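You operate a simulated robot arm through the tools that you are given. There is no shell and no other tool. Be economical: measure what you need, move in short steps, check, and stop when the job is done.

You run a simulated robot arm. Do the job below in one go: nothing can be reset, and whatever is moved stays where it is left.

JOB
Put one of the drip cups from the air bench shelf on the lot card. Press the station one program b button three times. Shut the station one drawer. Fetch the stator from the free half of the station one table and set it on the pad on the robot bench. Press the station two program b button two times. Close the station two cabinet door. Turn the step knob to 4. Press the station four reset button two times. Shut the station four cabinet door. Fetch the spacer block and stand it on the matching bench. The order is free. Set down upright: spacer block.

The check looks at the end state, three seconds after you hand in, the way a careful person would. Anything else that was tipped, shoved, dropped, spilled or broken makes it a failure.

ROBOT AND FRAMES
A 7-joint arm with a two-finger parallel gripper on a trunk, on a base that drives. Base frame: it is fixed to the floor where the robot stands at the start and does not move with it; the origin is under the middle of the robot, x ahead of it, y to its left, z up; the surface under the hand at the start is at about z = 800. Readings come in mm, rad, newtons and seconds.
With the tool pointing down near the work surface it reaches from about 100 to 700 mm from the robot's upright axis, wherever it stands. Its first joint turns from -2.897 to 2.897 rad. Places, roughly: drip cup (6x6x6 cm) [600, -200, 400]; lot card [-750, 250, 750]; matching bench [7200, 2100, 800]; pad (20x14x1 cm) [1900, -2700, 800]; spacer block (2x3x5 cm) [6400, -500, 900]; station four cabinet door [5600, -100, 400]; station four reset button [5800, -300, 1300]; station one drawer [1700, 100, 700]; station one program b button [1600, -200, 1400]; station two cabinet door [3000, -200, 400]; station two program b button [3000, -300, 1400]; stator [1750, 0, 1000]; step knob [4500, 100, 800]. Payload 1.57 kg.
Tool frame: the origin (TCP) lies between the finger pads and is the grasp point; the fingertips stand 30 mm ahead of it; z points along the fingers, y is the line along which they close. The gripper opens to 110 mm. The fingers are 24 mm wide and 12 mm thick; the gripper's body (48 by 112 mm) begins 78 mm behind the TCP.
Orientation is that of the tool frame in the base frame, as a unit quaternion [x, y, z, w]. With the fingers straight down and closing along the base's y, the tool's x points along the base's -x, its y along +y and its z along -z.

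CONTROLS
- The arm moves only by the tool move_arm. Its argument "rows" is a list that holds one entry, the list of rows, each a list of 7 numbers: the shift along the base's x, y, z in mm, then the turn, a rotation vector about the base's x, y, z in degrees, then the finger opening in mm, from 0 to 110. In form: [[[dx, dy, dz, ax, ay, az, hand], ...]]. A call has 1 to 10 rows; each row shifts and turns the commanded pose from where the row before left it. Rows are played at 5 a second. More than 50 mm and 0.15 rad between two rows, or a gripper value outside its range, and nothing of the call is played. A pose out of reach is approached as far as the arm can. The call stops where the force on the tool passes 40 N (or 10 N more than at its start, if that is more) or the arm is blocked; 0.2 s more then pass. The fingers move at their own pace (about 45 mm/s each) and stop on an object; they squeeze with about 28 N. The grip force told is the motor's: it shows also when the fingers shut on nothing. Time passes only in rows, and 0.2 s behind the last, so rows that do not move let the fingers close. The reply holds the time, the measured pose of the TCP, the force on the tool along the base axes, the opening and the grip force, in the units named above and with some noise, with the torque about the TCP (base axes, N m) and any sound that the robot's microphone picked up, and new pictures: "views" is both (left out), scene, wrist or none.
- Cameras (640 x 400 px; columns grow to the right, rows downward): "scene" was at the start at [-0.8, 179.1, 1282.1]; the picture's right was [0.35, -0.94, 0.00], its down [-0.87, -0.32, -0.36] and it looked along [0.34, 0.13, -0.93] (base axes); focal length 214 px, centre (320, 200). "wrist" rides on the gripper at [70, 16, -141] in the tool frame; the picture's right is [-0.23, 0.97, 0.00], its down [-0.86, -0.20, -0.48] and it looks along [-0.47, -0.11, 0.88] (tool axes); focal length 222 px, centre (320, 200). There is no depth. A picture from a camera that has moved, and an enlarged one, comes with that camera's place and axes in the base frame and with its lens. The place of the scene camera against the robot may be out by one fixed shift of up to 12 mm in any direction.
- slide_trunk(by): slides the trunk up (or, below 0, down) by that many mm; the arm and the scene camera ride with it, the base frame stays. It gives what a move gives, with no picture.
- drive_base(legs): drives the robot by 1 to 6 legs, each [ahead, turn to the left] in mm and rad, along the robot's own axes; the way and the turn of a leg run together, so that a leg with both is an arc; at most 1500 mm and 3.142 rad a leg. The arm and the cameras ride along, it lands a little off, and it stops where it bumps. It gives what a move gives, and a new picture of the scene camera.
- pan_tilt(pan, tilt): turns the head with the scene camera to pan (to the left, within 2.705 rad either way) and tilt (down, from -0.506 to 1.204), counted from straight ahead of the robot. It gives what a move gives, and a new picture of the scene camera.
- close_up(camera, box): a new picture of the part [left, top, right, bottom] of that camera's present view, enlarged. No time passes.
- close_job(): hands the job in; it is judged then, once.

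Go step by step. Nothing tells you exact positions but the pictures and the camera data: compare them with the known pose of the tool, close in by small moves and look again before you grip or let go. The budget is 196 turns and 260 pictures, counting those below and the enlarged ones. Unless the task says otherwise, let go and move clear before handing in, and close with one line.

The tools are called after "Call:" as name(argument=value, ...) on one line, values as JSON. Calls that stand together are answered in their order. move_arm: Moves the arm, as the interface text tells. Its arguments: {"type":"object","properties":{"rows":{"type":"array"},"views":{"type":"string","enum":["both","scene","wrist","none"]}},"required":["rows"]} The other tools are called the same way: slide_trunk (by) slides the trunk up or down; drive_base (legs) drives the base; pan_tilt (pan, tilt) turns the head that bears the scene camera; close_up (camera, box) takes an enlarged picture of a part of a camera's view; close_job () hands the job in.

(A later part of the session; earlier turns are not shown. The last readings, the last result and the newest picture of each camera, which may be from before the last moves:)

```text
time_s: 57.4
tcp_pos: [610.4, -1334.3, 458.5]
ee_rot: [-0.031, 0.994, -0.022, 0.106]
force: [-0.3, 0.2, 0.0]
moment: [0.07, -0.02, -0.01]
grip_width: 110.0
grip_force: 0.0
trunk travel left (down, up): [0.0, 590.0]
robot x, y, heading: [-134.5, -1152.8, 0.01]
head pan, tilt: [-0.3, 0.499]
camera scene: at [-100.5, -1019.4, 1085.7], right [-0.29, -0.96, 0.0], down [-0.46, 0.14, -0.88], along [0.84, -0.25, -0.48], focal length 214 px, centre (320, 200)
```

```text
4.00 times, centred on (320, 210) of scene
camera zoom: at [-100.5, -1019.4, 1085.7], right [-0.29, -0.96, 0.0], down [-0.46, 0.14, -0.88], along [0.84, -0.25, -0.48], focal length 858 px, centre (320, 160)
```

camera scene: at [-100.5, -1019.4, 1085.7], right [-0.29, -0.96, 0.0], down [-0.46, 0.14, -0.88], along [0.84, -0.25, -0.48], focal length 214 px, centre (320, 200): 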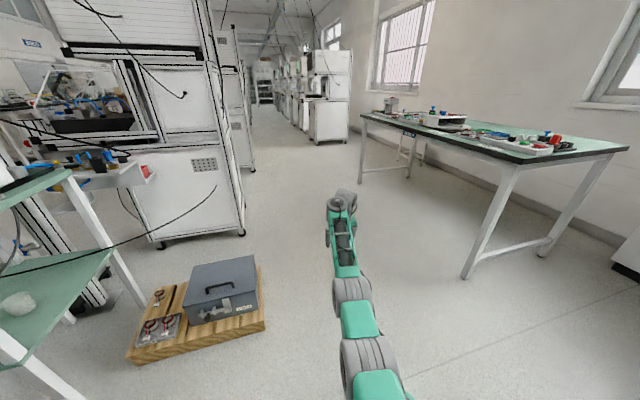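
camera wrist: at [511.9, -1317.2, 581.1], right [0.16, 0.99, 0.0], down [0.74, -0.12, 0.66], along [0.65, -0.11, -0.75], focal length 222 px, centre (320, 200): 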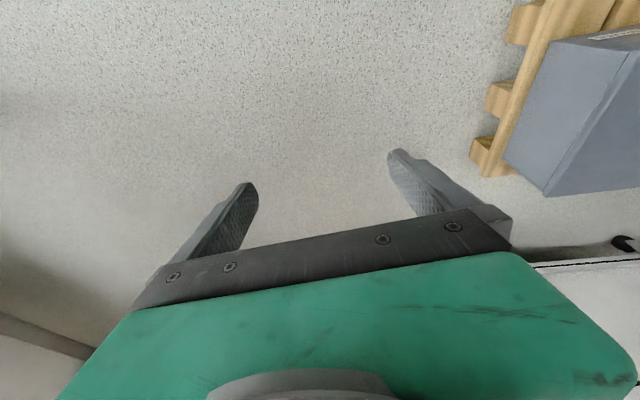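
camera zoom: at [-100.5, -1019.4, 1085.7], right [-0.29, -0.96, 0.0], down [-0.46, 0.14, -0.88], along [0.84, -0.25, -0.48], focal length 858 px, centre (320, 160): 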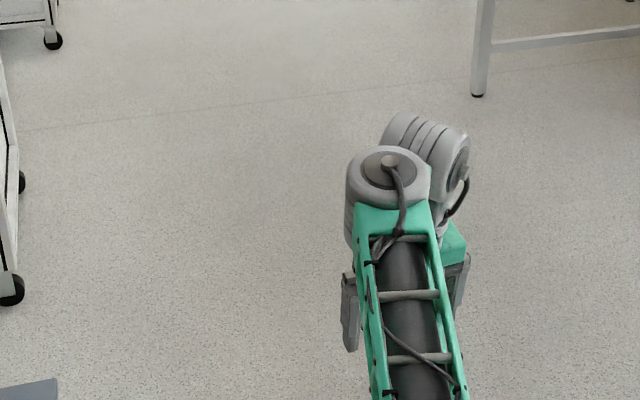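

The arm reaches low only nearly straight with a near-vertical hand; the wrist top (~740) just fits beneath the bench top. I'll drive back around to the front of the air bench on a diagonal heading.

Call:
drive_base(legs=[[0, -1.503], [-1467, 0], [0, 1.09]])

Call:
pan_tilt(pan=-0.2, tilt=0.6)

Call:
move_arm(rows=[[[0, 0, 0, 0, 0, 0, 110]]], views="wrist")

```text
time_s: 69.4
tcp_pos: [-264.9, -423.5, 459.0]
ee_rot: [0.571, 0.814, -0.08, 0.071]
force: [-0.5, 0.2, -0.3]
moment: [-0.02, 0.0, -0.02]
grip_width: 110.1
grip_force: 0.1
trunk travel left (down, up): [0.0, 590.0]
robot x, y, heading: [-297.3, 340.3, -1.28]
head pan, tilt: [-0.3, 0.499]
stopped in leg 3: the robot was blocked; the commanded pose is now the measured one
camera scene: at [-161.6, 357.1, 1085.8], right [-1.0, 0.01, 0.0], down [0.0, 0.48, -0.88], along [-0.01, -0.88, -0.48], focal length 214 px, centre (320, 200)
```

scene: 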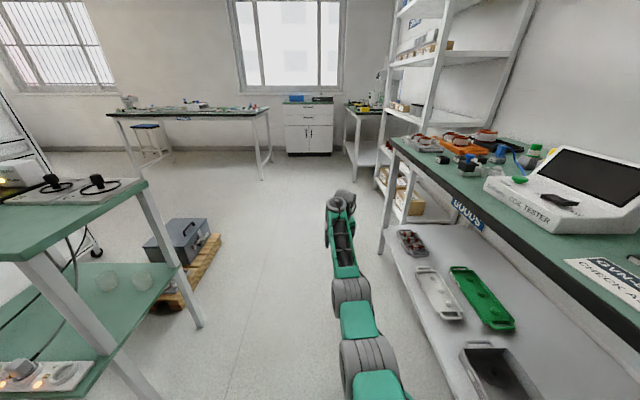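

```text
time_s: 70.1
tcp_pos: [-265.0, -422.6, 457.7]
ee_rot: [0.571, 0.814, -0.082, 0.072]
force: [-0.3, 0.4, -0.1]
moment: [-0.01, -0.01, 0.02]
grip_width: 110.1
grip_force: 0.1
trunk travel left (down, up): [0.0, 590.0]
robot x, y, heading: [-297.5, 342.0, -1.283]
head pan, tilt: [-0.201, 0.6]
camera scene: at [-152.9, 360.0, 1076.8], right [-1.0, -0.09, 0.0], down [-0.05, 0.56, -0.83], along [0.07, -0.82, -0.56], focal length 214 px, centre (320, 200)
```

scene: 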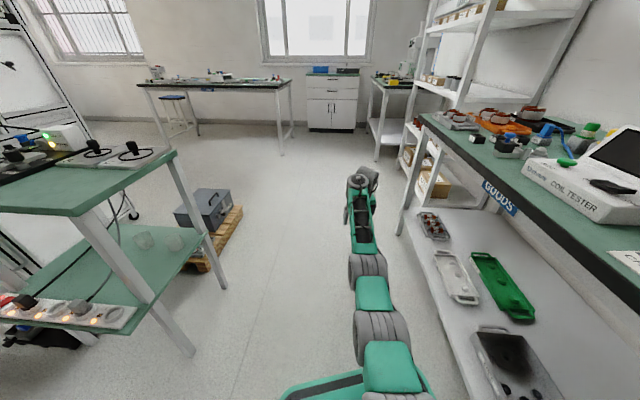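

```text
time_s: 70.5
tcp_pos: [-265.4, -424.4, 459.6]
ee_rot: [0.571, 0.814, -0.081, 0.071]
force: [-0.5, -0.5, -0.4]
moment: [0.01, -0.03, 0.03]
grip_width: 109.9
grip_force: 0.0
trunk travel left (down, up): [0.0, 590.0]
robot x, y, heading: [-296.9, 337.9, -1.282]
head pan, tilt: [-0.201, 0.6]
camera wrist: at [-276.4, -323.1, 581.5], right [0.99, 0.12, 0.0], down [0.09, -0.75, 0.66], along [0.08, -0.65, -0.75], focal length 222 px, centre (320, 200)
```

wrist: 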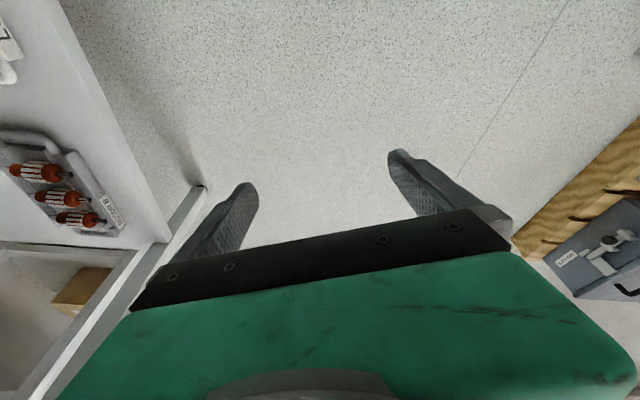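

Turning was blocked by the rear bench edge, as I landed 50 mm too far back. I'll pull ahead, straighten, back up further from it, then turn.

Call:
drive_base(legs=[[320, 0], [0, -0.29], [-250, 0]])

```text
time_s: 75.0
tcp_pos: [-386.6, -468.7, 460.3]
ee_rot: [0.679, 0.726, -0.089, 0.06]
force: [1.0, -0.9, 0.6]
moment: [0.0, 0.02, -0.01]
grip_width: 109.8
grip_force: 0.1
trunk travel left (down, up): [0.0, 590.0]
robot x, y, heading: [-209.0, 276.8, -1.567]
head pan, tilt: [-0.201, 0.6]
camera scene: at [-63.0, 255.5, 1076.7], right [-0.98, 0.19, 0.0], down [0.11, 0.55, -0.83], along [-0.16, -0.81, -0.56], focal length 214 px, centre (320, 200)
```

scene: 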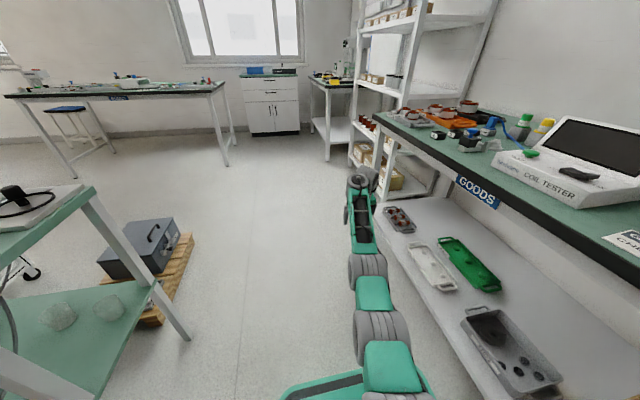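

Call:
drive_base(legs=[[0, 0.95]])

Call:
move_arm(rows=[[[0, 0, 0, 0, 0, 0, 110]]], views="wrist")

```text
time_s: 77.8
tcp_pos: [297.6, -300.7, 458.5]
ee_rot: [0.269, 0.957, -0.052, 0.095]
force: [0.4, -0.2, 0.3]
moment: [0.0, -0.03, -0.03]
grip_width: 110.1
grip_force: 0.1
trunk travel left (down, up): [0.0, 590.0]
robot x, y, heading: [-209.3, 279.2, -0.602]
head pan, tilt: [-0.201, 0.6]
camera scene: at [-100.5, 378.3, 1076.7], right [-0.72, -0.69, 0.0], down [-0.39, 0.41, -0.83], along [0.57, -0.59, -0.56], focal length 214 px, centre (320, 200)
```

scene: 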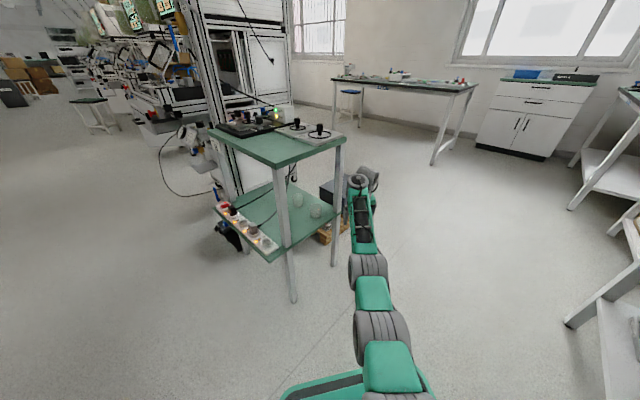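

```text
time_s: 78.2
tcp_pos: [297.6, -299.7, 458.5]
ee_rot: [0.268, 0.957, -0.052, 0.094]
force: [0.6, 0.0, -0.2]
moment: [0.02, -0.01, -0.01]
grip_width: 110.1
grip_force: 0.0
trunk travel left (down, up): [0.0, 590.0]
robot x, y, heading: [-208.0, 274.7, -0.606]
head pan, tilt: [-0.201, 0.6]
camera wrist: at [226.8, -228.4, 581.5], right [0.7, 0.71, 0.0], down [0.54, -0.53, 0.66], along [0.47, -0.46, -0.75], focal length 222 px, centre (320, 200)
```

wrist: 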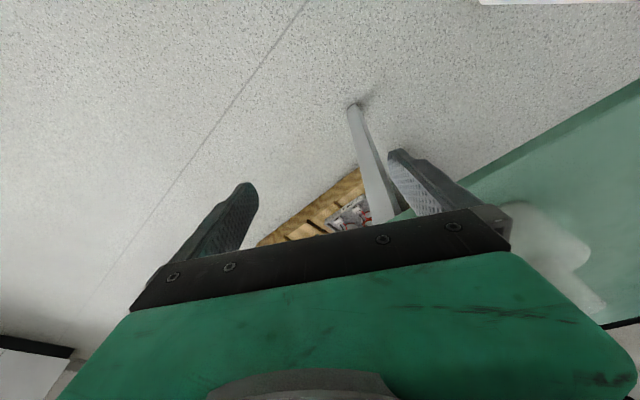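

Call:
drive_base(legs=[[-25, 0], [0, 0.22]])

Call:
move_arm(rows=[[[0, 0, 0, 0, 0, 0, 110]]], views="wrist")

```text
time_s: 79.8
tcp_pos: [390.6, -162.9, 458.2]
ee_rot: [0.163, 0.981, -0.042, 0.1]
force: [0.6, 0.4, -0.2]
moment: [0.01, -0.01, -0.01]
grip_width: 109.8
grip_force: 0.1
trunk travel left (down, up): [0.0, 590.0]
robot x, y, heading: [-229.2, 292.3, -0.388]
head pan, tilt: [-0.201, 0.6]
camera scene: at [-144.1, 411.6, 1076.7], right [-0.55, -0.83, 0.0], down [-0.47, 0.31, -0.83], along [0.69, -0.46, -0.56], focal length 214 px, centre (320, 200)
```

scene: 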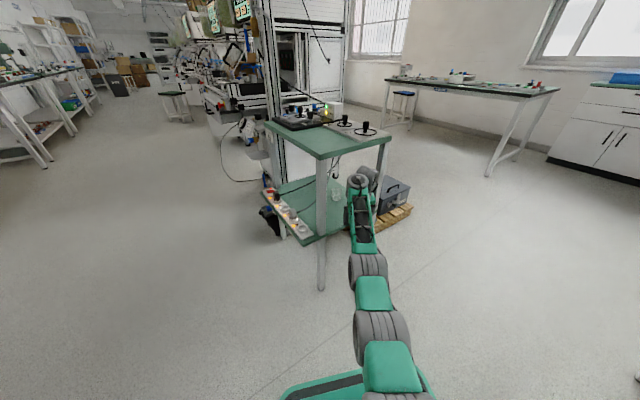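

```text
time_s: 80.2
tcp_pos: [389.7, -163.6, 458.2]
ee_rot: [0.163, 0.981, -0.042, 0.1]
force: [-0.3, 0.8, -0.5]
moment: [-0.03, 0.02, -0.01]
grip_width: 109.9
grip_force: 0.1
trunk travel left (down, up): [0.0, 590.0]
robot x, y, heading: [-226.9, 289.9, -0.388]
head pan, tilt: [-0.201, 0.6]
camera wrist: at [305.1, -109.0, 581.6], right [0.53, 0.85, 0.0], down [0.64, -0.4, 0.66], along [0.56, -0.35, -0.75], focal length 222 px, centre (320, 200)
```

wrist: 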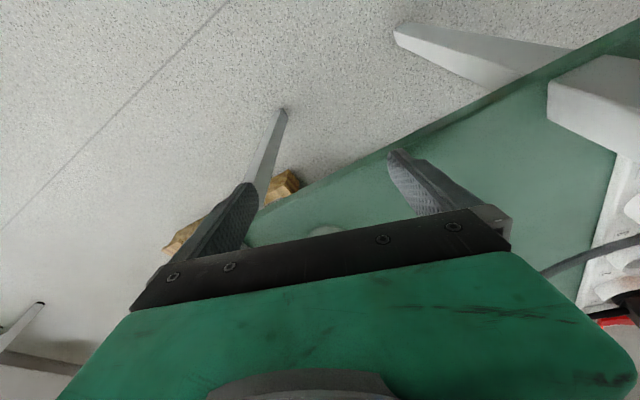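

Call:
drive_base(legs=[[60, 0]])

Call:
close_up(camera="scene", box=[260, 110, 420, 210])

Call:
move_arm(rows=[[[0, 0, 0, 0, 0, 0, 110]]], views="wrist")

```text
time_s: 81.2
tcp_pos: [446.1, -184.9, 460.0]
ee_rot: [0.162, 0.981, -0.041, 0.099]
force: [-0.8, 0.1, -1.0]
moment: [0.01, -0.01, -0.02]
grip_width: 110.2
grip_force: 0.0
trunk travel left (down, up): [0.0, 590.0]
robot x, y, heading: [-172.9, 269.0, -0.388]
head pan, tilt: [-0.201, 0.6]
camera scene: at [-88.4, 388.9, 1076.7], right [-0.55, -0.83, 0.0], down [-0.47, 0.31, -0.83], along [0.69, -0.46, -0.56], focal length 214 px, centre (320, 200)
```

scene: 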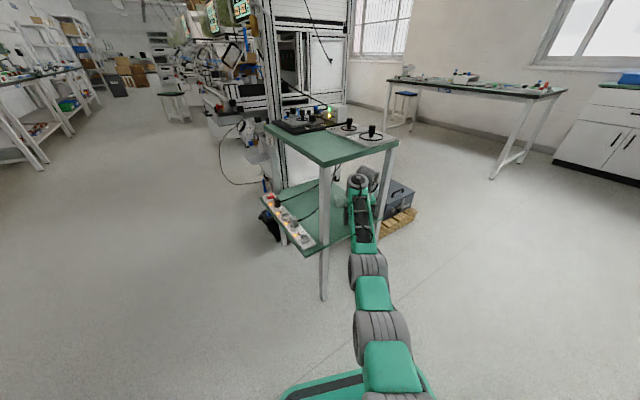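

```text
4.00 times, centred on (340, 160) of scene
camera zoom: at [-88.4, 388.9, 1076.7], right [-0.55, -0.83, 0.0], down [-0.47, 0.31, -0.83], along [0.69, -0.46, -0.56], focal length 858 px, centre (240, 360)
```

zoom: 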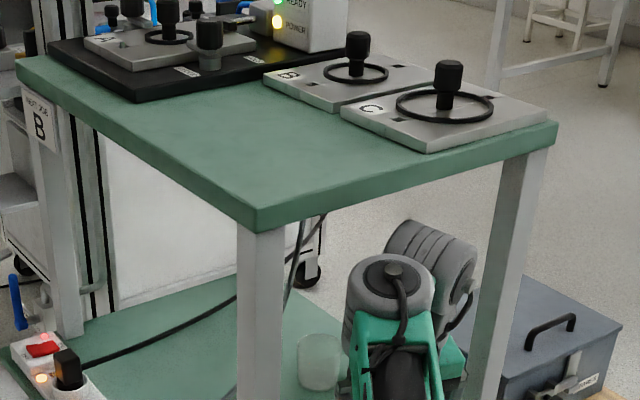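

```text
time_s: 81.6
tcp_pos: [446.7, -185.6, 459.6]
ee_rot: [0.162, 0.981, -0.042, 0.1]
force: [-0.1, 0.0, 0.9]
moment: [0.04, 0.0, 0.01]
grip_width: 110.0
grip_force: 0.1
trunk travel left (down, up): [0.0, 590.0]
robot x, y, heading: [-174.4, 264.3, -0.387]
head pan, tilt: [-0.201, 0.6]
camera wrist: at [361.1, -131.4, 581.5], right [0.53, 0.85, 0.0], down [0.64, -0.4, 0.66], along [0.56, -0.35, -0.75], focal length 222 px, centre (320, 200)
```

wrist: 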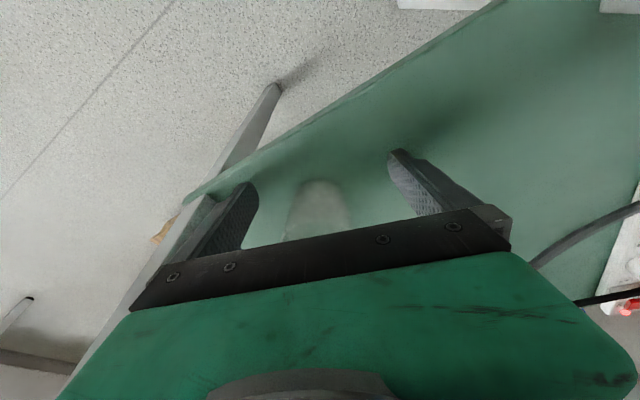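

Call:
drive_base(legs=[[0, -0.015], [45, 0]])

Call:
move_arm(rows=[[[0, 0, 0, 0, 0, 0, 110]]], views="wrist")

```text
time_s: 82.8
tcp_pos: [479.4, -212.5, 457.9]
ee_rot: [0.17, 0.98, -0.042, 0.099]
force: [0.1, 0.3, -1.0]
moment: [0.01, -0.02, -0.02]
grip_width: 110.1
grip_force: 0.1
trunk travel left (down, up): [0.0, 590.0]
robot x, y, heading: [-129.3, 249.6, -0.403]
head pan, tilt: [-0.201, 0.6]
camera scene: at [-45.8, 370.4, 1076.7], right [-0.57, -0.82, 0.0], down [-0.47, 0.32, -0.83], along [0.68, -0.47, -0.56], focal length 214 px, centre (320, 200)
```

scene: 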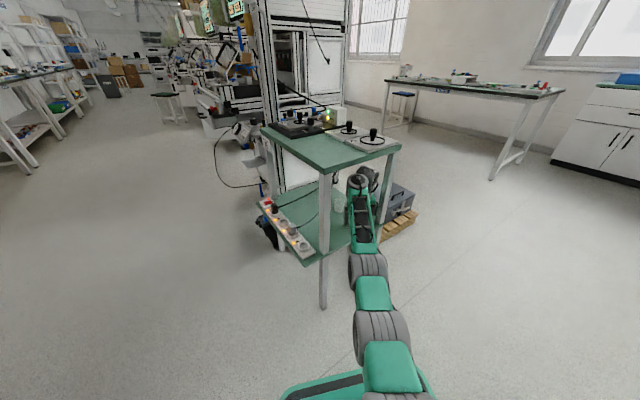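

```text
time_s: 83.2
tcp_pos: [478.7, -213.1, 459.0]
ee_rot: [0.17, 0.979, -0.043, 0.099]
force: [-0.5, 0.0, -0.2]
moment: [-0.01, -0.01, 0.02]
grip_width: 109.9
grip_force: 0.0
trunk travel left (down, up): [0.0, 590.0]
robot x, y, heading: [-130.4, 246.6, -0.403]
head pan, tilt: [-0.201, 0.6]
camera wrist: at [395.8, -156.9, 581.5], right [0.54, 0.84, 0.0], down [0.63, -0.41, 0.66], along [0.55, -0.36, -0.75], focal length 222 px, centre (320, 200)
```

wrist: 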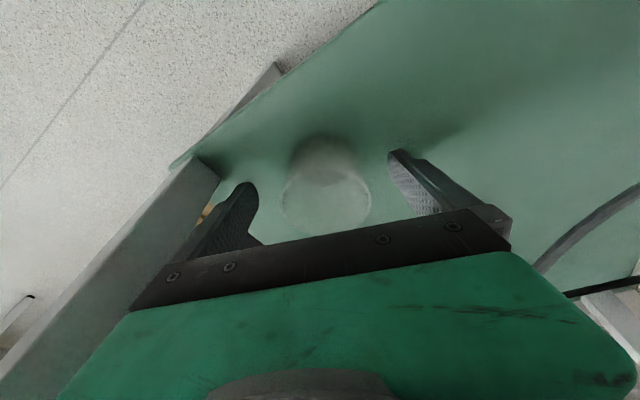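

Call:
move_arm(rows=[[[0, 0, -10, 0, 0, 0, 110], [0, 0, -8, 0, 0, 0, 110]]], views="wrist")

```text
time_s: 83.9
tcp_pos: [479.7, -212.1, 456.2]
ee_rot: [0.17, 0.978, -0.047, 0.108]
force: [-9.0, 3.2, 13.0]
moment: [0.96, 0.07, 0.61]
grip_width: 109.8
grip_force: 0.0
trunk travel left (down, up): [0.0, 590.0]
robot x, y, heading: [-133.1, 250.1, -0.395]
head pan, tilt: [-0.201, 0.6]
stopped in row 2: the force on the tool passed its limit at 43 N (the readings are from after the stop); the commanded pose is now the measured one
camera wrist: at [394.4, -155.6, 575.9], right [0.54, 0.84, 0.0], down [0.62, -0.4, 0.67], along [0.56, -0.37, -0.74], focal length 222 px, centre (320, 200)
```

wrist: 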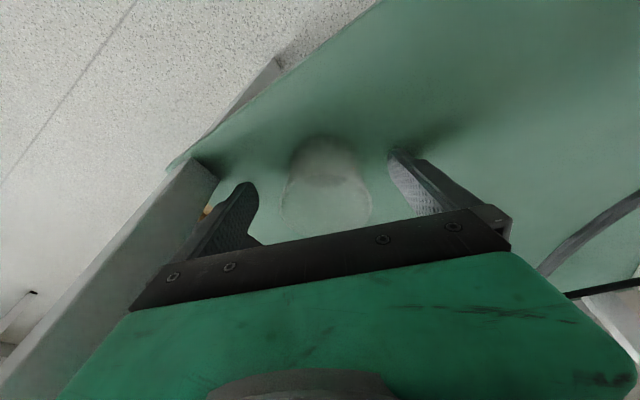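

Call:
move_arm(rows=[[[0, 0, 2, 0, 0, 0, 80], [0, 0, 0, 0, 0, 0, 60], [0, 0, 0, 0, 0, 0, 40], [0, 0, 0, 0, 0, 0, 40], [0, 0, 0, 0, 0, 0, 40]]], views="wrist")

```text
time_s: 85.1
tcp_pos: [480.3, -211.9, 454.1]
ee_rot: [0.171, 0.979, -0.048, 0.105]
force: [4.9, 7.3, 12.4]
moment: [0.69, -0.29, -0.11]
grip_width: 58.9
grip_force: 18.6
trunk travel left (down, up): [0.0, 590.0]
robot x, y, heading: [-129.7, 251.5, -0.403]
head pan, tilt: [-0.201, 0.6]
camera wrist: at [394.6, -156.0, 574.9], right [0.54, 0.84, 0.0], down [0.63, -0.4, 0.67], along [0.56, -0.37, -0.74], focal length 222 px, centre (320, 200)
```

wrist: 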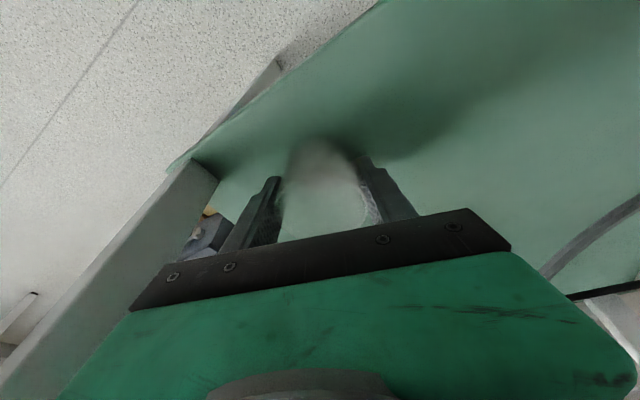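

Call:
slide_trunk(by=20)

Call:
move_arm(rows=[[[0, 0, 0, 0, 0, 0, 40]]])

```text
time_s: 85.8
tcp_pos: [480.0, -211.8, 473.1]
ee_rot: [0.17, 0.979, -0.046, 0.104]
force: [0.5, 0.4, -0.8]
moment: [0.0, 0.05, -0.01]
grip_width: 58.4
grip_force: 27.6
trunk travel left (down, up): [-20.0, 570.0]
robot x, y, heading: [-133.0, 248.3, -0.405]
head pan, tilt: [-0.201, 0.6]
```

```text
time_s: 86.2
tcp_pos: [480.0, -213.3, 473.0]
ee_rot: [0.171, 0.978, -0.048, 0.106]
force: [-0.1, -0.6, -0.9]
moment: [-0.03, -0.04, -0.01]
grip_width: 58.5
grip_force: 28.0
trunk travel left (down, up): [-20.0, 570.0]
robot x, y, heading: [-131.5, 249.5, -0.399]
head pan, tilt: [-0.201, 0.6]
camera scene: at [-45.9, 370.5, 1096.7], right [-0.57, -0.82, 0.0], down [-0.47, 0.32, -0.83], along [0.68, -0.47, -0.56], focal length 214 px, centre (320, 200)
camera wrist: at [395.0, -156.1, 594.1], right [0.54, 0.84, 0.0], down [0.63, -0.4, 0.67], along [0.56, -0.36, -0.75], focal length 222 px, centre (320, 200)
```

scene: 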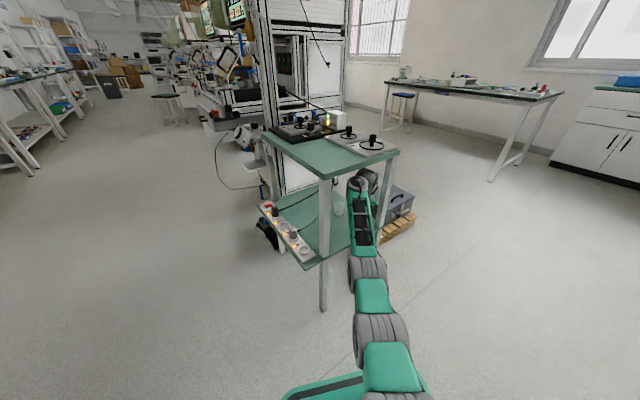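
wrist: 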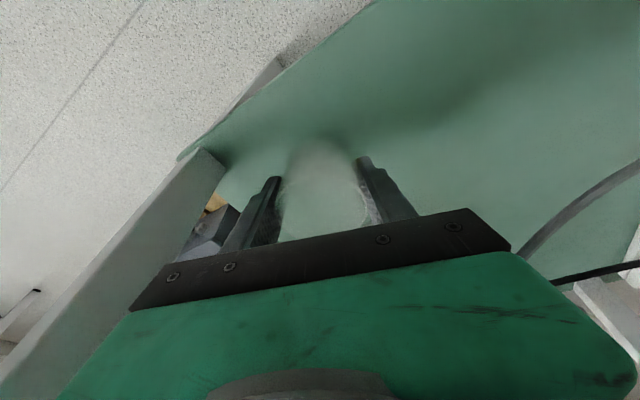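

Call:
drive_base(legs=[[-115, 0]])

Call:
drive_base(legs=[[0, -1.17]])

Call:
slide_trunk(by=380)

Call:
move_arm(rows=[[[0, 0, 0, 0, 0, 0, 40]]])

```text
time_s: 87.4
tcp_pos: [373.3, -166.4, 473.7]
ee_rot: [0.169, 0.979, -0.047, 0.105]
force: [-0.4, -0.2, -0.8]
moment: [-0.02, -0.01, -0.01]
grip_width: 58.9
grip_force: 27.5
trunk travel left (down, up): [-20.0, 570.0]
robot x, y, heading: [-241.6, 293.7, -0.403]
head pan, tilt: [-0.201, 0.6]
camera scene: at [-153.6, 416.1, 1096.7], right [-0.57, -0.82, 0.0], down [-0.47, 0.32, -0.83], along [0.68, -0.47, -0.56], focal length 214 px, centre (320, 200)
```

scene: 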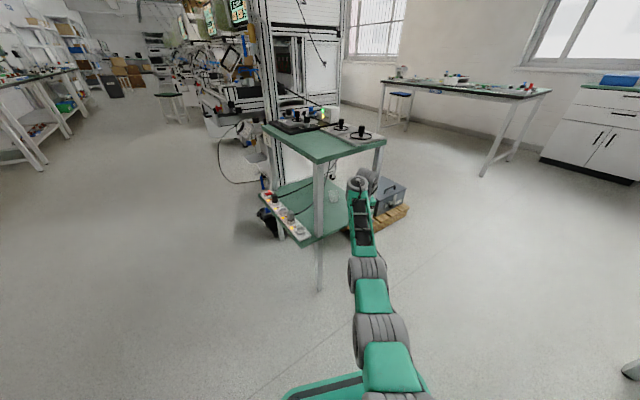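

```text
time_s: 90.7
tcp_pos: [-426.7, -449.2, 473.4]
ee_rot: [0.683, 0.721, -0.097, 0.062]
force: [-0.4, 1.2, -0.8]
moment: [0.01, 0.01, -0.01]
grip_width: 58.6
grip_force: 27.9
trunk travel left (down, up): [-20.0, 570.0]
robot x, y, heading: [-238.9, 295.9, -1.569]
head pan, tilt: [-0.201, 0.6]
camera scene: at [-94.7, 273.3, 1096.7], right [-0.98, 0.2, 0.0], down [0.11, 0.55, -0.83], along [-0.17, -0.81, -0.56], focal length 214 px, centre (320, 200)
```

scene: 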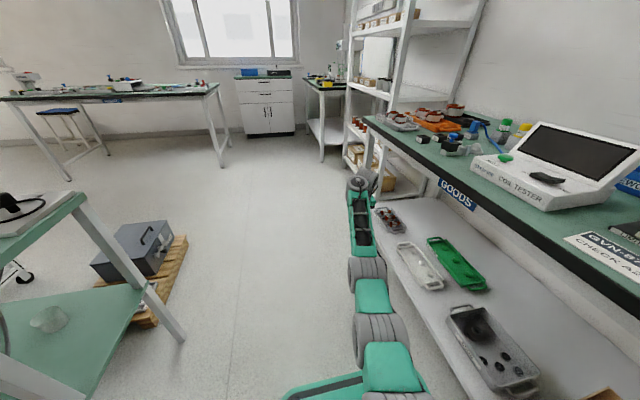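

```text
time_s: 94.4
tcp_pos: [-426.9, -446.6, 853.2]
ee_rot: [0.683, 0.721, -0.097, 0.062]
force: [-0.4, 0.5, -0.5]
moment: [-0.01, -0.02, 0.0]
grip_width: 58.3
grip_force: 28.0
trunk travel left (down, up): [-400.0, 190.0]
robot x, y, heading: [-241.4, 290.9, -1.573]
head pan, tilt: [-0.201, 0.6]
```

```text
time_s: 94.8
tcp_pos: [-426.4, -447.7, 852.6]
ee_rot: [0.683, 0.722, -0.096, 0.062]
force: [0.1, -0.1, -0.2]
moment: [-0.01, 0.01, -0.02]
grip_width: 58.7
grip_force: 27.6
trunk travel left (down, up): [-400.0, 190.0]
robot x, y, heading: [-239.1, 295.7, -1.573]
head pan, tilt: [-0.201, 0.6]
camera scene: at [-94.7, 273.3, 1476.7], right [-0.98, 0.2, 0.0], down [0.11, 0.55, -0.83], along [-0.17, -0.81, -0.56], focal length 214 px, centre (320, 200)
camera wrist: at [-408.5, -346.4, 974.2], right [0.98, -0.17, 0.0], down [-0.13, -0.73, 0.67], along [-0.12, -0.66, -0.75], focal length 222 px, centre (320, 200)
```

scene: 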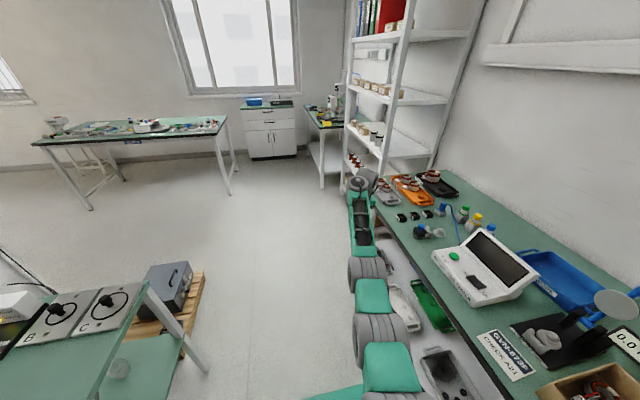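
wrist: 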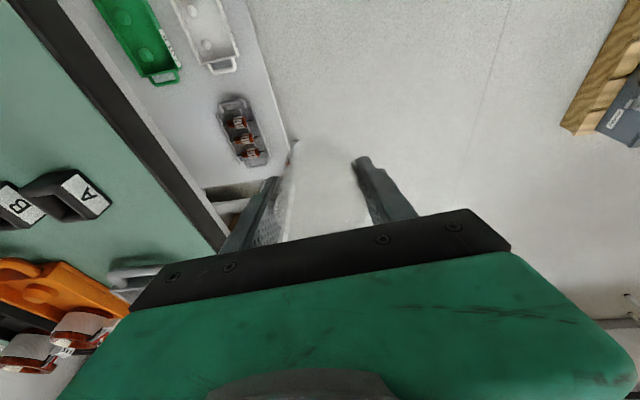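

Cup is held. The card centre computes to about (−700, 130, 745). I'll raise the arm fully, drive to mid‑aisle, and turn to face the card.

Call:
slide_trunk(by=185)

Call:
drive_base(legs=[[0, 0.516], [523, 0]])

Call:
drive_base(legs=[[0, -1.9]])

Call:
pan_tilt(pan=-0.25, tilt=0.85)

```text
time_s: 96.8
tcp_pos: [-426.8, -446.7, 1037.6]
ee_rot: [0.683, 0.722, -0.097, 0.061]
force: [-0.9, -0.1, -0.5]
moment: [-0.02, -0.02, 0.01]
grip_width: 58.6
grip_force: 27.8
trunk travel left (down, up): [-585.0, 5.0]
robot x, y, heading: [-239.2, 294.3, -1.576]
head pan, tilt: [-0.201, 0.6]
```

```text
time_s: 101.3
tcp_pos: [226.6, -898.9, 1038.3]
ee_rot: [0.474, 0.873, -0.078, 0.085]
force: [-0.2, 0.9, 0.4]
moment: [0.01, -0.02, 0.02]
grip_width: 58.4
grip_force: 28.0
trunk travel left (down, up): [-585.0, 5.0]
robot x, y, heading: [21.6, -162.1, -1.049]
head pan, tilt: [-0.201, 0.6]
camera scene: at [160.0, -111.9, 1661.7], right [-0.95, -0.31, 0.0], down [-0.18, 0.54, -0.82], along [0.26, -0.78, -0.57], focal length 214 px, centre (320, 200)
```

scene: 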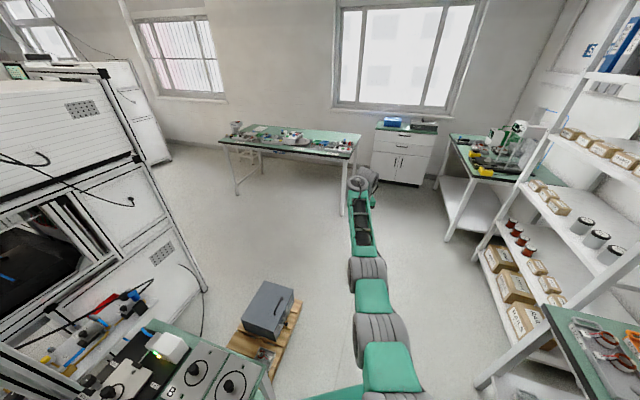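

```text
time_s: 106.3
tcp_pos: [-745.4, -126.9, 1036.9]
ee_rot: [0.985, 0.129, -0.114, -0.012]
force: [0.5, -0.7, -0.4]
moment: [-0.03, -0.01, -0.02]
grip_width: 58.2
grip_force: 27.4
trunk travel left (down, up): [-585.0, 5.0]
robot x, y, heading: [21.5, -158.8, -2.941]
head pan, tilt: [-0.201, 0.6]
camera scene: at [28.8, -295.5, 1661.7], right [0.0, 1.0, 0.0], down [0.56, 0.0, -0.83], along [-0.83, 0.0, -0.56], focal length 214 px, centre (320, 200)
```

scene: 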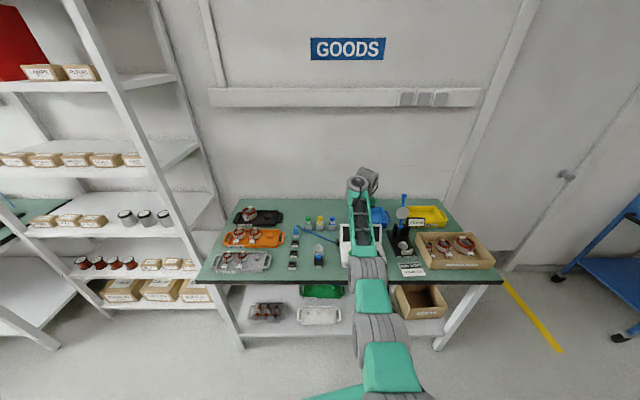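

```text
time_s: 107.0
tcp_pos: [-744.8, -127.8, 1038.6]
ee_rot: [0.985, 0.127, -0.114, -0.014]
force: [-0.3, -0.1, -0.8]
moment: [0.01, 0.01, 0.01]
grip_width: 58.2
grip_force: 27.5
trunk travel left (down, up): [-585.0, 5.0]
robot x, y, heading: [20.2, -161.2, -2.942]
head pan, tilt: [-0.25, 0.85]
camera scene: at [39.1, -291.9, 1640.9], right [0.05, 1.0, 0.0], down [0.75, -0.04, -0.66], along [-0.66, 0.03, -0.75], focal length 214 px, centre (320, 200)
```

scene: 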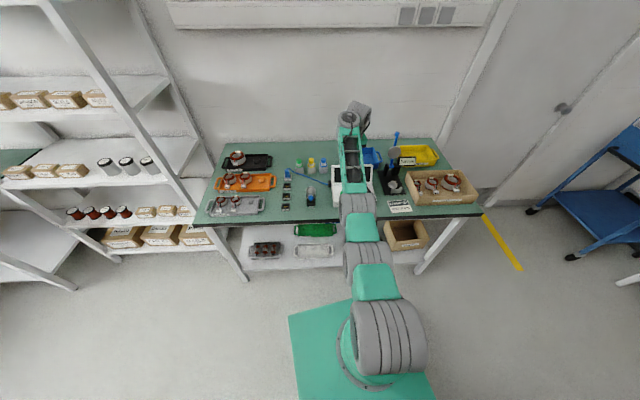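

Call:
close_up(camera="scene", box=[320, 120, 480, 220])

Call:
move_arm(rows=[[[0, 0, 0, 0, 0, 0, 40]]], views="wrist")

```text
4.00 times, centred on (400, 170) of scene
camera zoom: at [39.1, -291.9, 1640.9], right [0.05, 1.0, 0.0], down [0.75, -0.04, -0.66], along [-0.66, 0.03, -0.75], focal length 858 px, centre (0, 320)
```

zoom: 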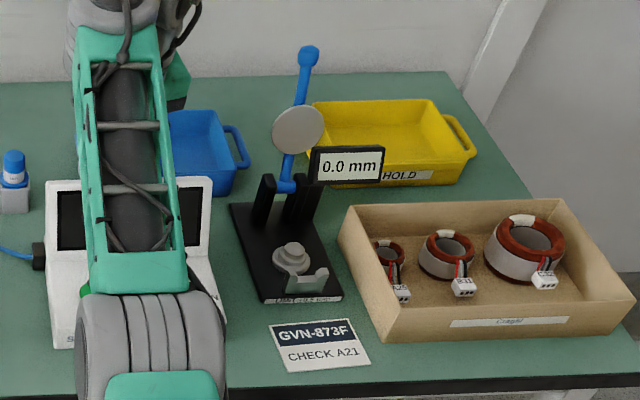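

```text
time_s: 107.4
tcp_pos: [-744.7, -127.3, 1038.2]
ee_rot: [0.985, 0.128, -0.115, -0.014]
force: [-0.5, 0.7, -0.3]
moment: [0.03, 0.03, 0.0]
grip_width: 58.4
grip_force: 27.8
trunk travel left (down, up): [-585.0, 5.0]
robot x, y, heading: [19.8, -162.2, -2.934]
head pan, tilt: [-0.25, 0.85]
camera wrist: at [-642.7, -124.3, 1159.2], right [0.03, -1.0, 0.0], down [-0.75, -0.02, 0.67], along [-0.67, -0.02, -0.75], focal length 222 px, centre (320, 200)
```

wrist: 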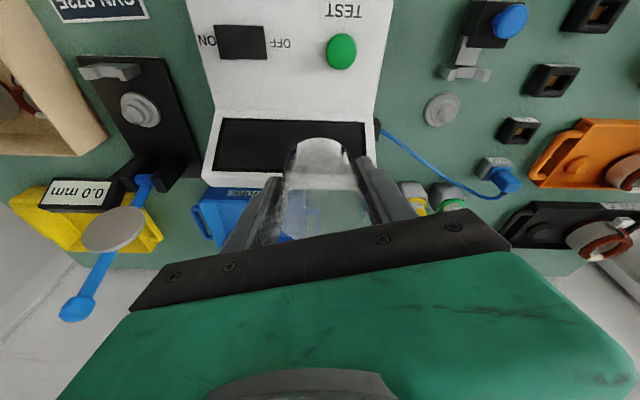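

Call:
drive_base(legs=[[0, -0.37]])

Call:
move_arm(rows=[[[0, 0, 0, 0, 0, 0, 40]]], views="wrist")

```text
time_s: 108.9
tcp_pos: [-683.6, 141.2, 1037.5]
ee_rot: [0.992, -0.05, -0.11, -0.033]
force: [-0.7, -0.3, -0.1]
moment: [0.02, 0.02, -0.01]
grip_width: 58.4
grip_force: 28.4
trunk travel left (down, up): [-585.0, 5.0]
robot x, y, heading: [19.1, -161.1, 2.985]
head pan, tilt: [-0.25, 0.85]
camera scene: at [-9.5, -286.7, 1640.9], right [0.4, 0.92, 0.0], down [0.69, -0.3, -0.66], along [-0.61, 0.26, -0.75], focal length 214 px, centre (320, 200)
```

scene: 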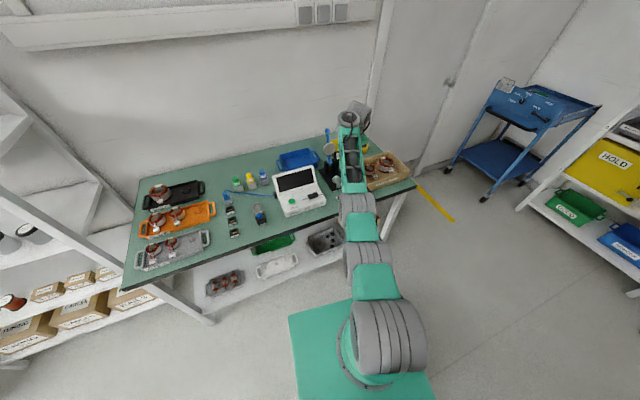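

```text
time_s: 109.3
tcp_pos: [-682.8, 141.0, 1038.3]
ee_rot: [0.992, -0.051, -0.11, -0.033]
force: [0.1, -0.6, -0.3]
moment: [0.01, -0.01, 0.01]
grip_width: 58.3
grip_force: 28.2
trunk travel left (down, up): [-585.0, 5.0]
robot x, y, heading: [21.7, -164.4, 2.985]
head pan, tilt: [-0.25, 0.85]
camera wrist: at [-586.9, 108.4, 1159.1], right [-0.33, -0.95, 0.0], down [-0.71, 0.24, 0.67], along [-0.63, 0.22, -0.75], focal length 222 px, centre (320, 200)
```

wrist: 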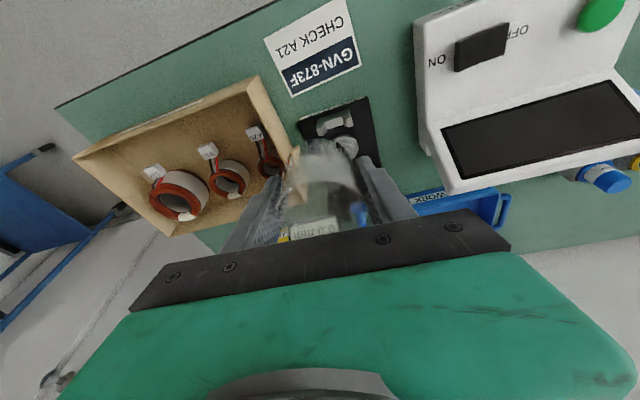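

Cross-checking wrist and scene rays puts the card at about (−627, 133) with the bench top near z 810. I'll back 56 mm and lower.

Call:
drive_base(legs=[[-56, 0]])

Call:
slide_trunk(by=-130)

Call:
move_arm(rows=[[[0, 0, 0, 0, 0, 0, 40]]])

```text
time_s: 110.3
tcp_pos: [-627.9, 132.8, 1038.8]
ee_rot: [0.992, -0.051, -0.11, -0.034]
force: [0.2, 0.4, -0.6]
moment: [0.0, -0.01, 0.04]
grip_width: 58.3
grip_force: 28.0
trunk travel left (down, up): [-585.0, 5.0]
robot x, y, heading: [77.2, -166.6, 2.983]
head pan, tilt: [-0.25, 0.85]
camera scene: at [46.4, -296.2, 1640.9], right [0.4, 0.92, 0.0], down [0.69, -0.3, -0.66], along [-0.61, 0.26, -0.75], focal length 214 px, centre (320, 200)
```

scene: 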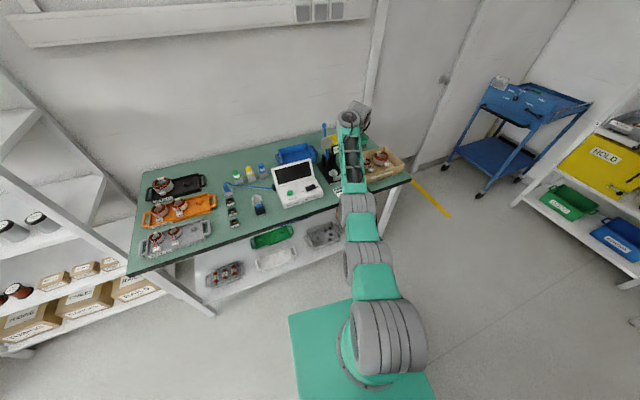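

```text
time_s: 111.9
tcp_pos: [-627.2, 133.3, 908.4]
ee_rot: [0.992, -0.051, -0.111, -0.034]
force: [-0.6, 0.2, -0.1]
moment: [0.03, 0.04, 0.03]
grip_width: 58.3
grip_force: 28.1
trunk travel left (down, up): [-455.0, 135.0]
robot x, y, heading: [76.2, -170.9, 2.979]
head pan, tilt: [-0.25, 0.85]
```

```text
time_s: 112.3
tcp_pos: [-627.9, 133.1, 907.7]
ee_rot: [0.992, -0.05, -0.11, -0.033]
force: [0.1, -0.5, -0.8]
moment: [0.01, 0.03, 0.01]
grip_width: 58.2
grip_force: 27.6
trunk travel left (down, up): [-455.0, 135.0]
robot x, y, heading: [78.3, -167.9, 2.989]
head pan, tilt: [-0.25, 0.85]
camera scene: at [45.4, -296.0, 1510.9], right [0.4, 0.92, 0.0], down [0.69, -0.3, -0.66], along [-0.61, 0.26, -0.75], focal length 214 px, centre (320, 200)
camera wrist: at [-531.6, 99.9, 1029.4], right [-0.33, -0.95, 0.0], down [-0.71, 0.24, 0.67], along [-0.63, 0.22, -0.75], focal length 222 px, centre (320, 200)
```

scene: 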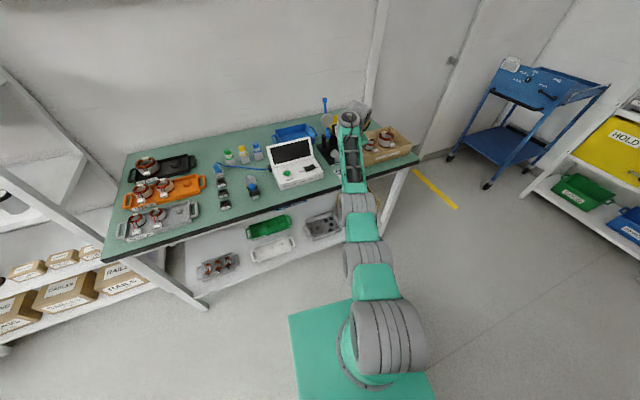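
wrist: 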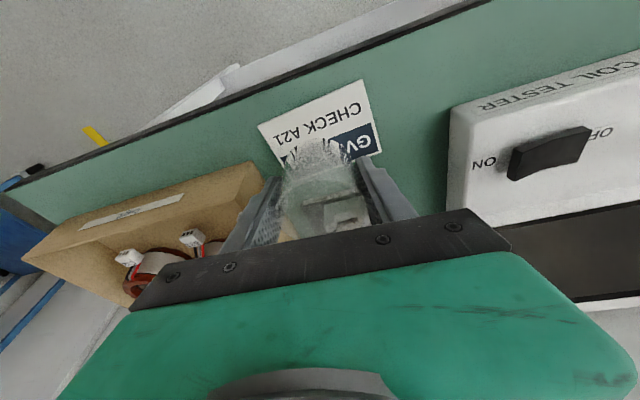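

Call:
slide_trunk(by=-30)

Call:
move_arm(rows=[[[0, 0, 0, 0, 0, 0, 40]]], views="wrist")

```text
time_s: 113.0
tcp_pos: [-628.1, 132.5, 878.6]
ee_rot: [0.992, -0.05, -0.109, -0.033]
force: [-0.5, 0.5, -1.3]
moment: [-0.05, -0.01, -0.03]
grip_width: 58.2
grip_force: 28.3
trunk travel left (down, up): [-425.0, 165.0]
robot x, y, heading: [75.7, -170.6, 2.979]
head pan, tilt: [-0.25, 0.85]
```

```text
time_s: 113.4
tcp_pos: [-627.2, 132.9, 878.7]
ee_rot: [0.992, -0.051, -0.11, -0.034]
force: [-0.7, -0.1, -0.3]
moment: [0.03, 0.03, 0.02]
grip_width: 58.5
grip_force: 27.9
trunk travel left (down, up): [-425.0, 165.0]
robot x, y, heading: [80.2, -169.8, 2.981]
head pan, tilt: [-0.25, 0.85]
camera wrist: at [-531.6, 99.9, 999.4], right [-0.33, -0.95, 0.0], down [-0.71, 0.24, 0.67], along [-0.63, 0.22, -0.75], focal length 222 px, centre (320, 200)
```

wrist: 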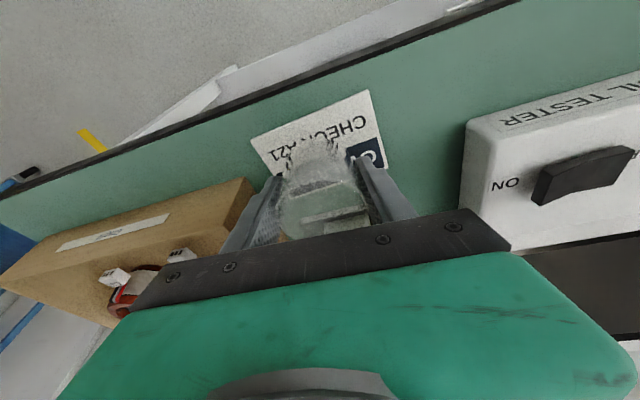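

Call:
drive_base(legs=[[-8, 0]])

Call:
slide_trunk(by=-14)

Call:
slide_trunk(by=-8)

Call:
move_arm(rows=[[[0, 0, 0, 0, 0, 0, 40]]], views="wrist")

```text
time_s: 114.2
tcp_pos: [-619.8, 132.0, 878.8]
ee_rot: [0.992, -0.051, -0.11, -0.034]
force: [0.5, 0.1, 0.0]
moment: [0.01, -0.02, -0.04]
grip_width: 58.2
grip_force: 27.6
trunk travel left (down, up): [-425.0, 165.0]
robot x, y, heading: [83.2, -168.7, 2.981]
head pan, tilt: [-0.25, 0.85]
camera scene: at [53.2, -297.3, 1480.8], right [0.4, 0.92, 0.0], down [0.69, -0.3, -0.66], along [-0.61, 0.26, -0.75], focal length 214 px, centre (320, 200)
```

scene: 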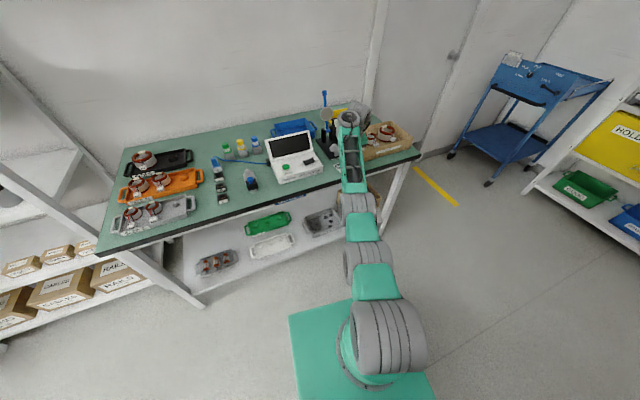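

```text
time_s: 114.8
tcp_pos: [-620.5, 131.5, 864.1]
ee_rot: [0.992, -0.052, -0.11, -0.035]
force: [-0.5, 0.0, 0.5]
moment: [0.01, 0.04, -0.03]
grip_width: 58.4
grip_force: 27.7
trunk travel left (down, up): [-411.0, 179.0]
robot x, y, heading: [81.6, -166.5, 2.984]
head pan, tilt: [-0.25, 0.85]
```

```text
time_s: 115.3
tcp_pos: [-620.8, 132.1, 857.3]
ee_rot: [0.992, -0.05, -0.112, -0.033]
force: [0.1, -0.4, 2.6]
moment: [-0.05, -0.01, -0.03]
grip_width: 58.4
grip_force: 28.4
trunk travel left (down, up): [-403.0, 187.0]
robot x, y, heading: [84.9, -174.7, 2.984]
head pan, tilt: [-0.25, 0.85]
```

```text
time_s: 115.8
tcp_pos: [-620.1, 131.3, 856.9]
ee_rot: [0.992, -0.051, -0.11, -0.034]
force: [-0.4, -0.1, 4.5]
moment: [-0.11, 0.0, 0.01]
grip_width: 58.4
grip_force: 27.8
trunk travel left (down, up): [-403.0, 187.0]
robot x, y, heading: [86.1, -170.4, 2.981]
head pan, tilt: [-0.25, 0.85]
camera wrist: at [-523.4, 98.6, 978.1], right [-0.33, -0.95, 0.0], down [-0.7, 0.24, 0.67], along [-0.63, 0.22, -0.74], focal length 222 px, centre (320, 200)
```

wrist: 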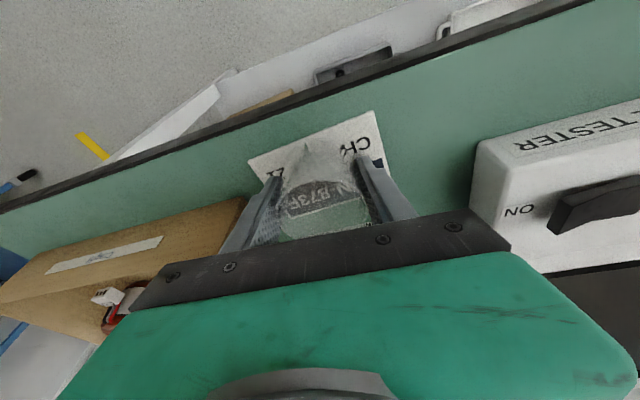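

Call:
move_arm(rows=[[[0, 0, 0, 0, 0, 0, 65], [0, 0, 0, 0, 0, 0, 75], [0, 0, 0, 0, 0, 0, 84], [0, 0, 0, 0, 0, 0, 84]]], views="wrist")

Call:
slide_trunk(by=180)

Call:
move_arm(rows=[[[0, 0, 0, 0, 0, 0, 84]]], views="wrist")

```text
time_s: 116.8
tcp_pos: [-620.1, 131.2, 857.9]
ee_rot: [0.992, -0.051, -0.11, -0.034]
force: [1.3, 2.4, 5.6]
moment: [-0.14, -0.03, -0.01]
grip_width: 81.4
grip_force: 0.0
trunk travel left (down, up): [-403.0, 187.0]
robot x, y, heading: [84.6, -167.1, 2.981]
head pan, tilt: [-0.25, 0.85]
camera wrist: at [-523.3, 98.8, 977.8], right [-0.33, -0.95, 0.0], down [-0.71, 0.24, 0.67], along [-0.63, 0.22, -0.75], focal length 222 px, centre (320, 200)
```

wrist: 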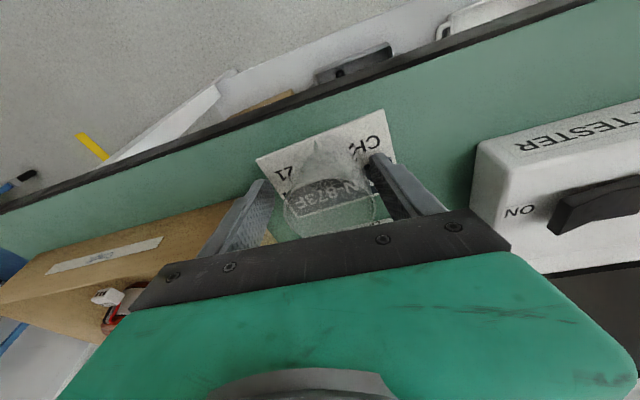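

```text
time_s: 118.8
tcp_pos: [-619.7, 132.2, 1034.8]
ee_rot: [0.992, -0.051, -0.11, -0.034]
force: [0.0, 0.3, -0.2]
moment: [0.03, 0.0, -0.01]
grip_width: 83.9
grip_force: 0.0
trunk travel left (down, up): [-583.0, 7.0]
robot x, y, heading: [85.5, -173.1, 2.979]
head pan, tilt: [-0.25, 0.85]
```

```text
time_s: 119.2
tcp_pos: [-619.3, 131.7, 1035.9]
ee_rot: [0.992, -0.051, -0.11, -0.033]
force: [0.2, 0.0, 0.3]
moment: [0.0, 0.0, 0.02]
grip_width: 84.2
grip_force: 0.0
trunk travel left (down, up): [-583.0, 7.0]
robot x, y, heading: [86.5, -171.2, 2.979]
head pan, tilt: [-0.25, 0.85]
camera wrist: at [-523.7, 98.7, 1157.4], right [-0.33, -0.95, 0.0], down [-0.71, 0.24, 0.67], along [-0.63, 0.22, -0.75], focal length 222 px, centre (320, 200)
```

wrist: 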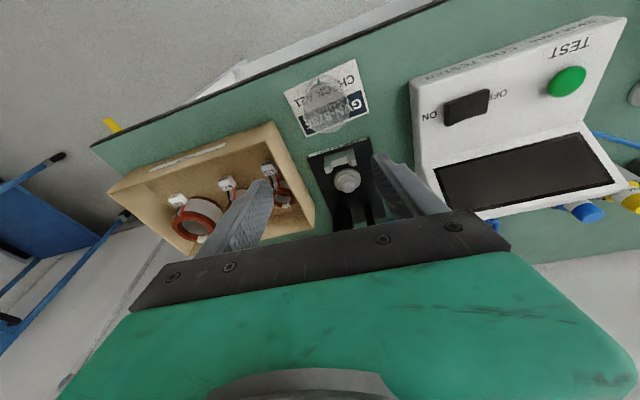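

Cup stands on the card. Next I go to station one via the left aisle.

Call:
drive_base(legs=[[0, -1.41], [970, 0], [0, -1.57]])

Call:
pan_tilt(pan=-0.6, tilt=0.4)

```text
time_s: 131.5
tcp_pos: [818.7, 627.1, 1036.4]
ee_rot: [-0.039, 0.993, -0.024, 0.112]
force: [-0.1, -0.4, 0.4]
moment: [0.02, 0.03, 0.02]
grip_width: 83.8
grip_force: 0.1
trunk travel left (down, up): [-583.0, 7.0]
robot x, y, heading: [73.1, 795.6, 0.023]
head pan, tilt: [-0.25, 0.85]
camera scene: at [91.4, 937.6, 1638.9], right [-0.23, -0.97, 0.0], down [-0.73, 0.17, -0.66], along [0.64, -0.15, -0.75], focal length 214 px, centre (320, 200)
```

scene: 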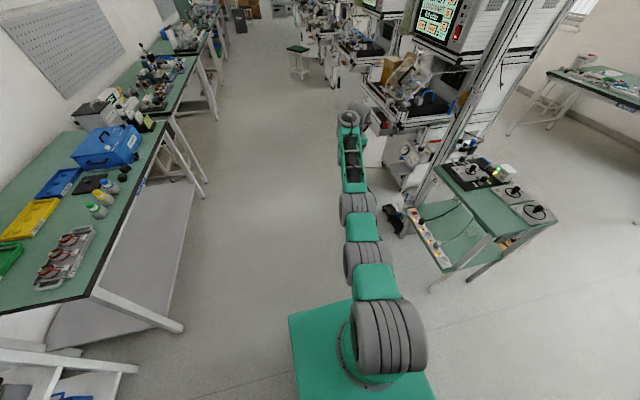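

```text
time_s: 132.4
tcp_pos: [819.1, 628.2, 1036.0]
ee_rot: [-0.04, 0.993, -0.024, 0.113]
force: [-0.5, -0.1, 0.8]
moment: [0.02, -0.01, -0.02]
grip_width: 84.2
grip_force: 0.0
trunk travel left (down, up): [-583.0, 7.0]
robot x, y, heading: [71.0, 792.8, 0.026]
head pan, tilt: [-0.6, 0.4]
camera scene: at [92.9, 904.9, 1677.9], right [-0.55, -0.84, 0.0], down [-0.33, 0.21, -0.92], along [0.77, -0.5, -0.39], focal length 214 px, centre (320, 200)
```

scene: 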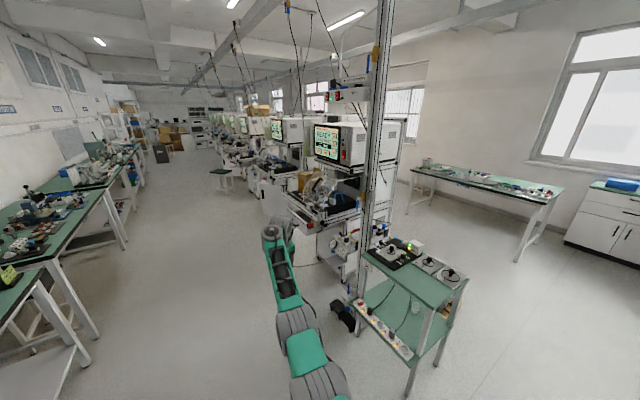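

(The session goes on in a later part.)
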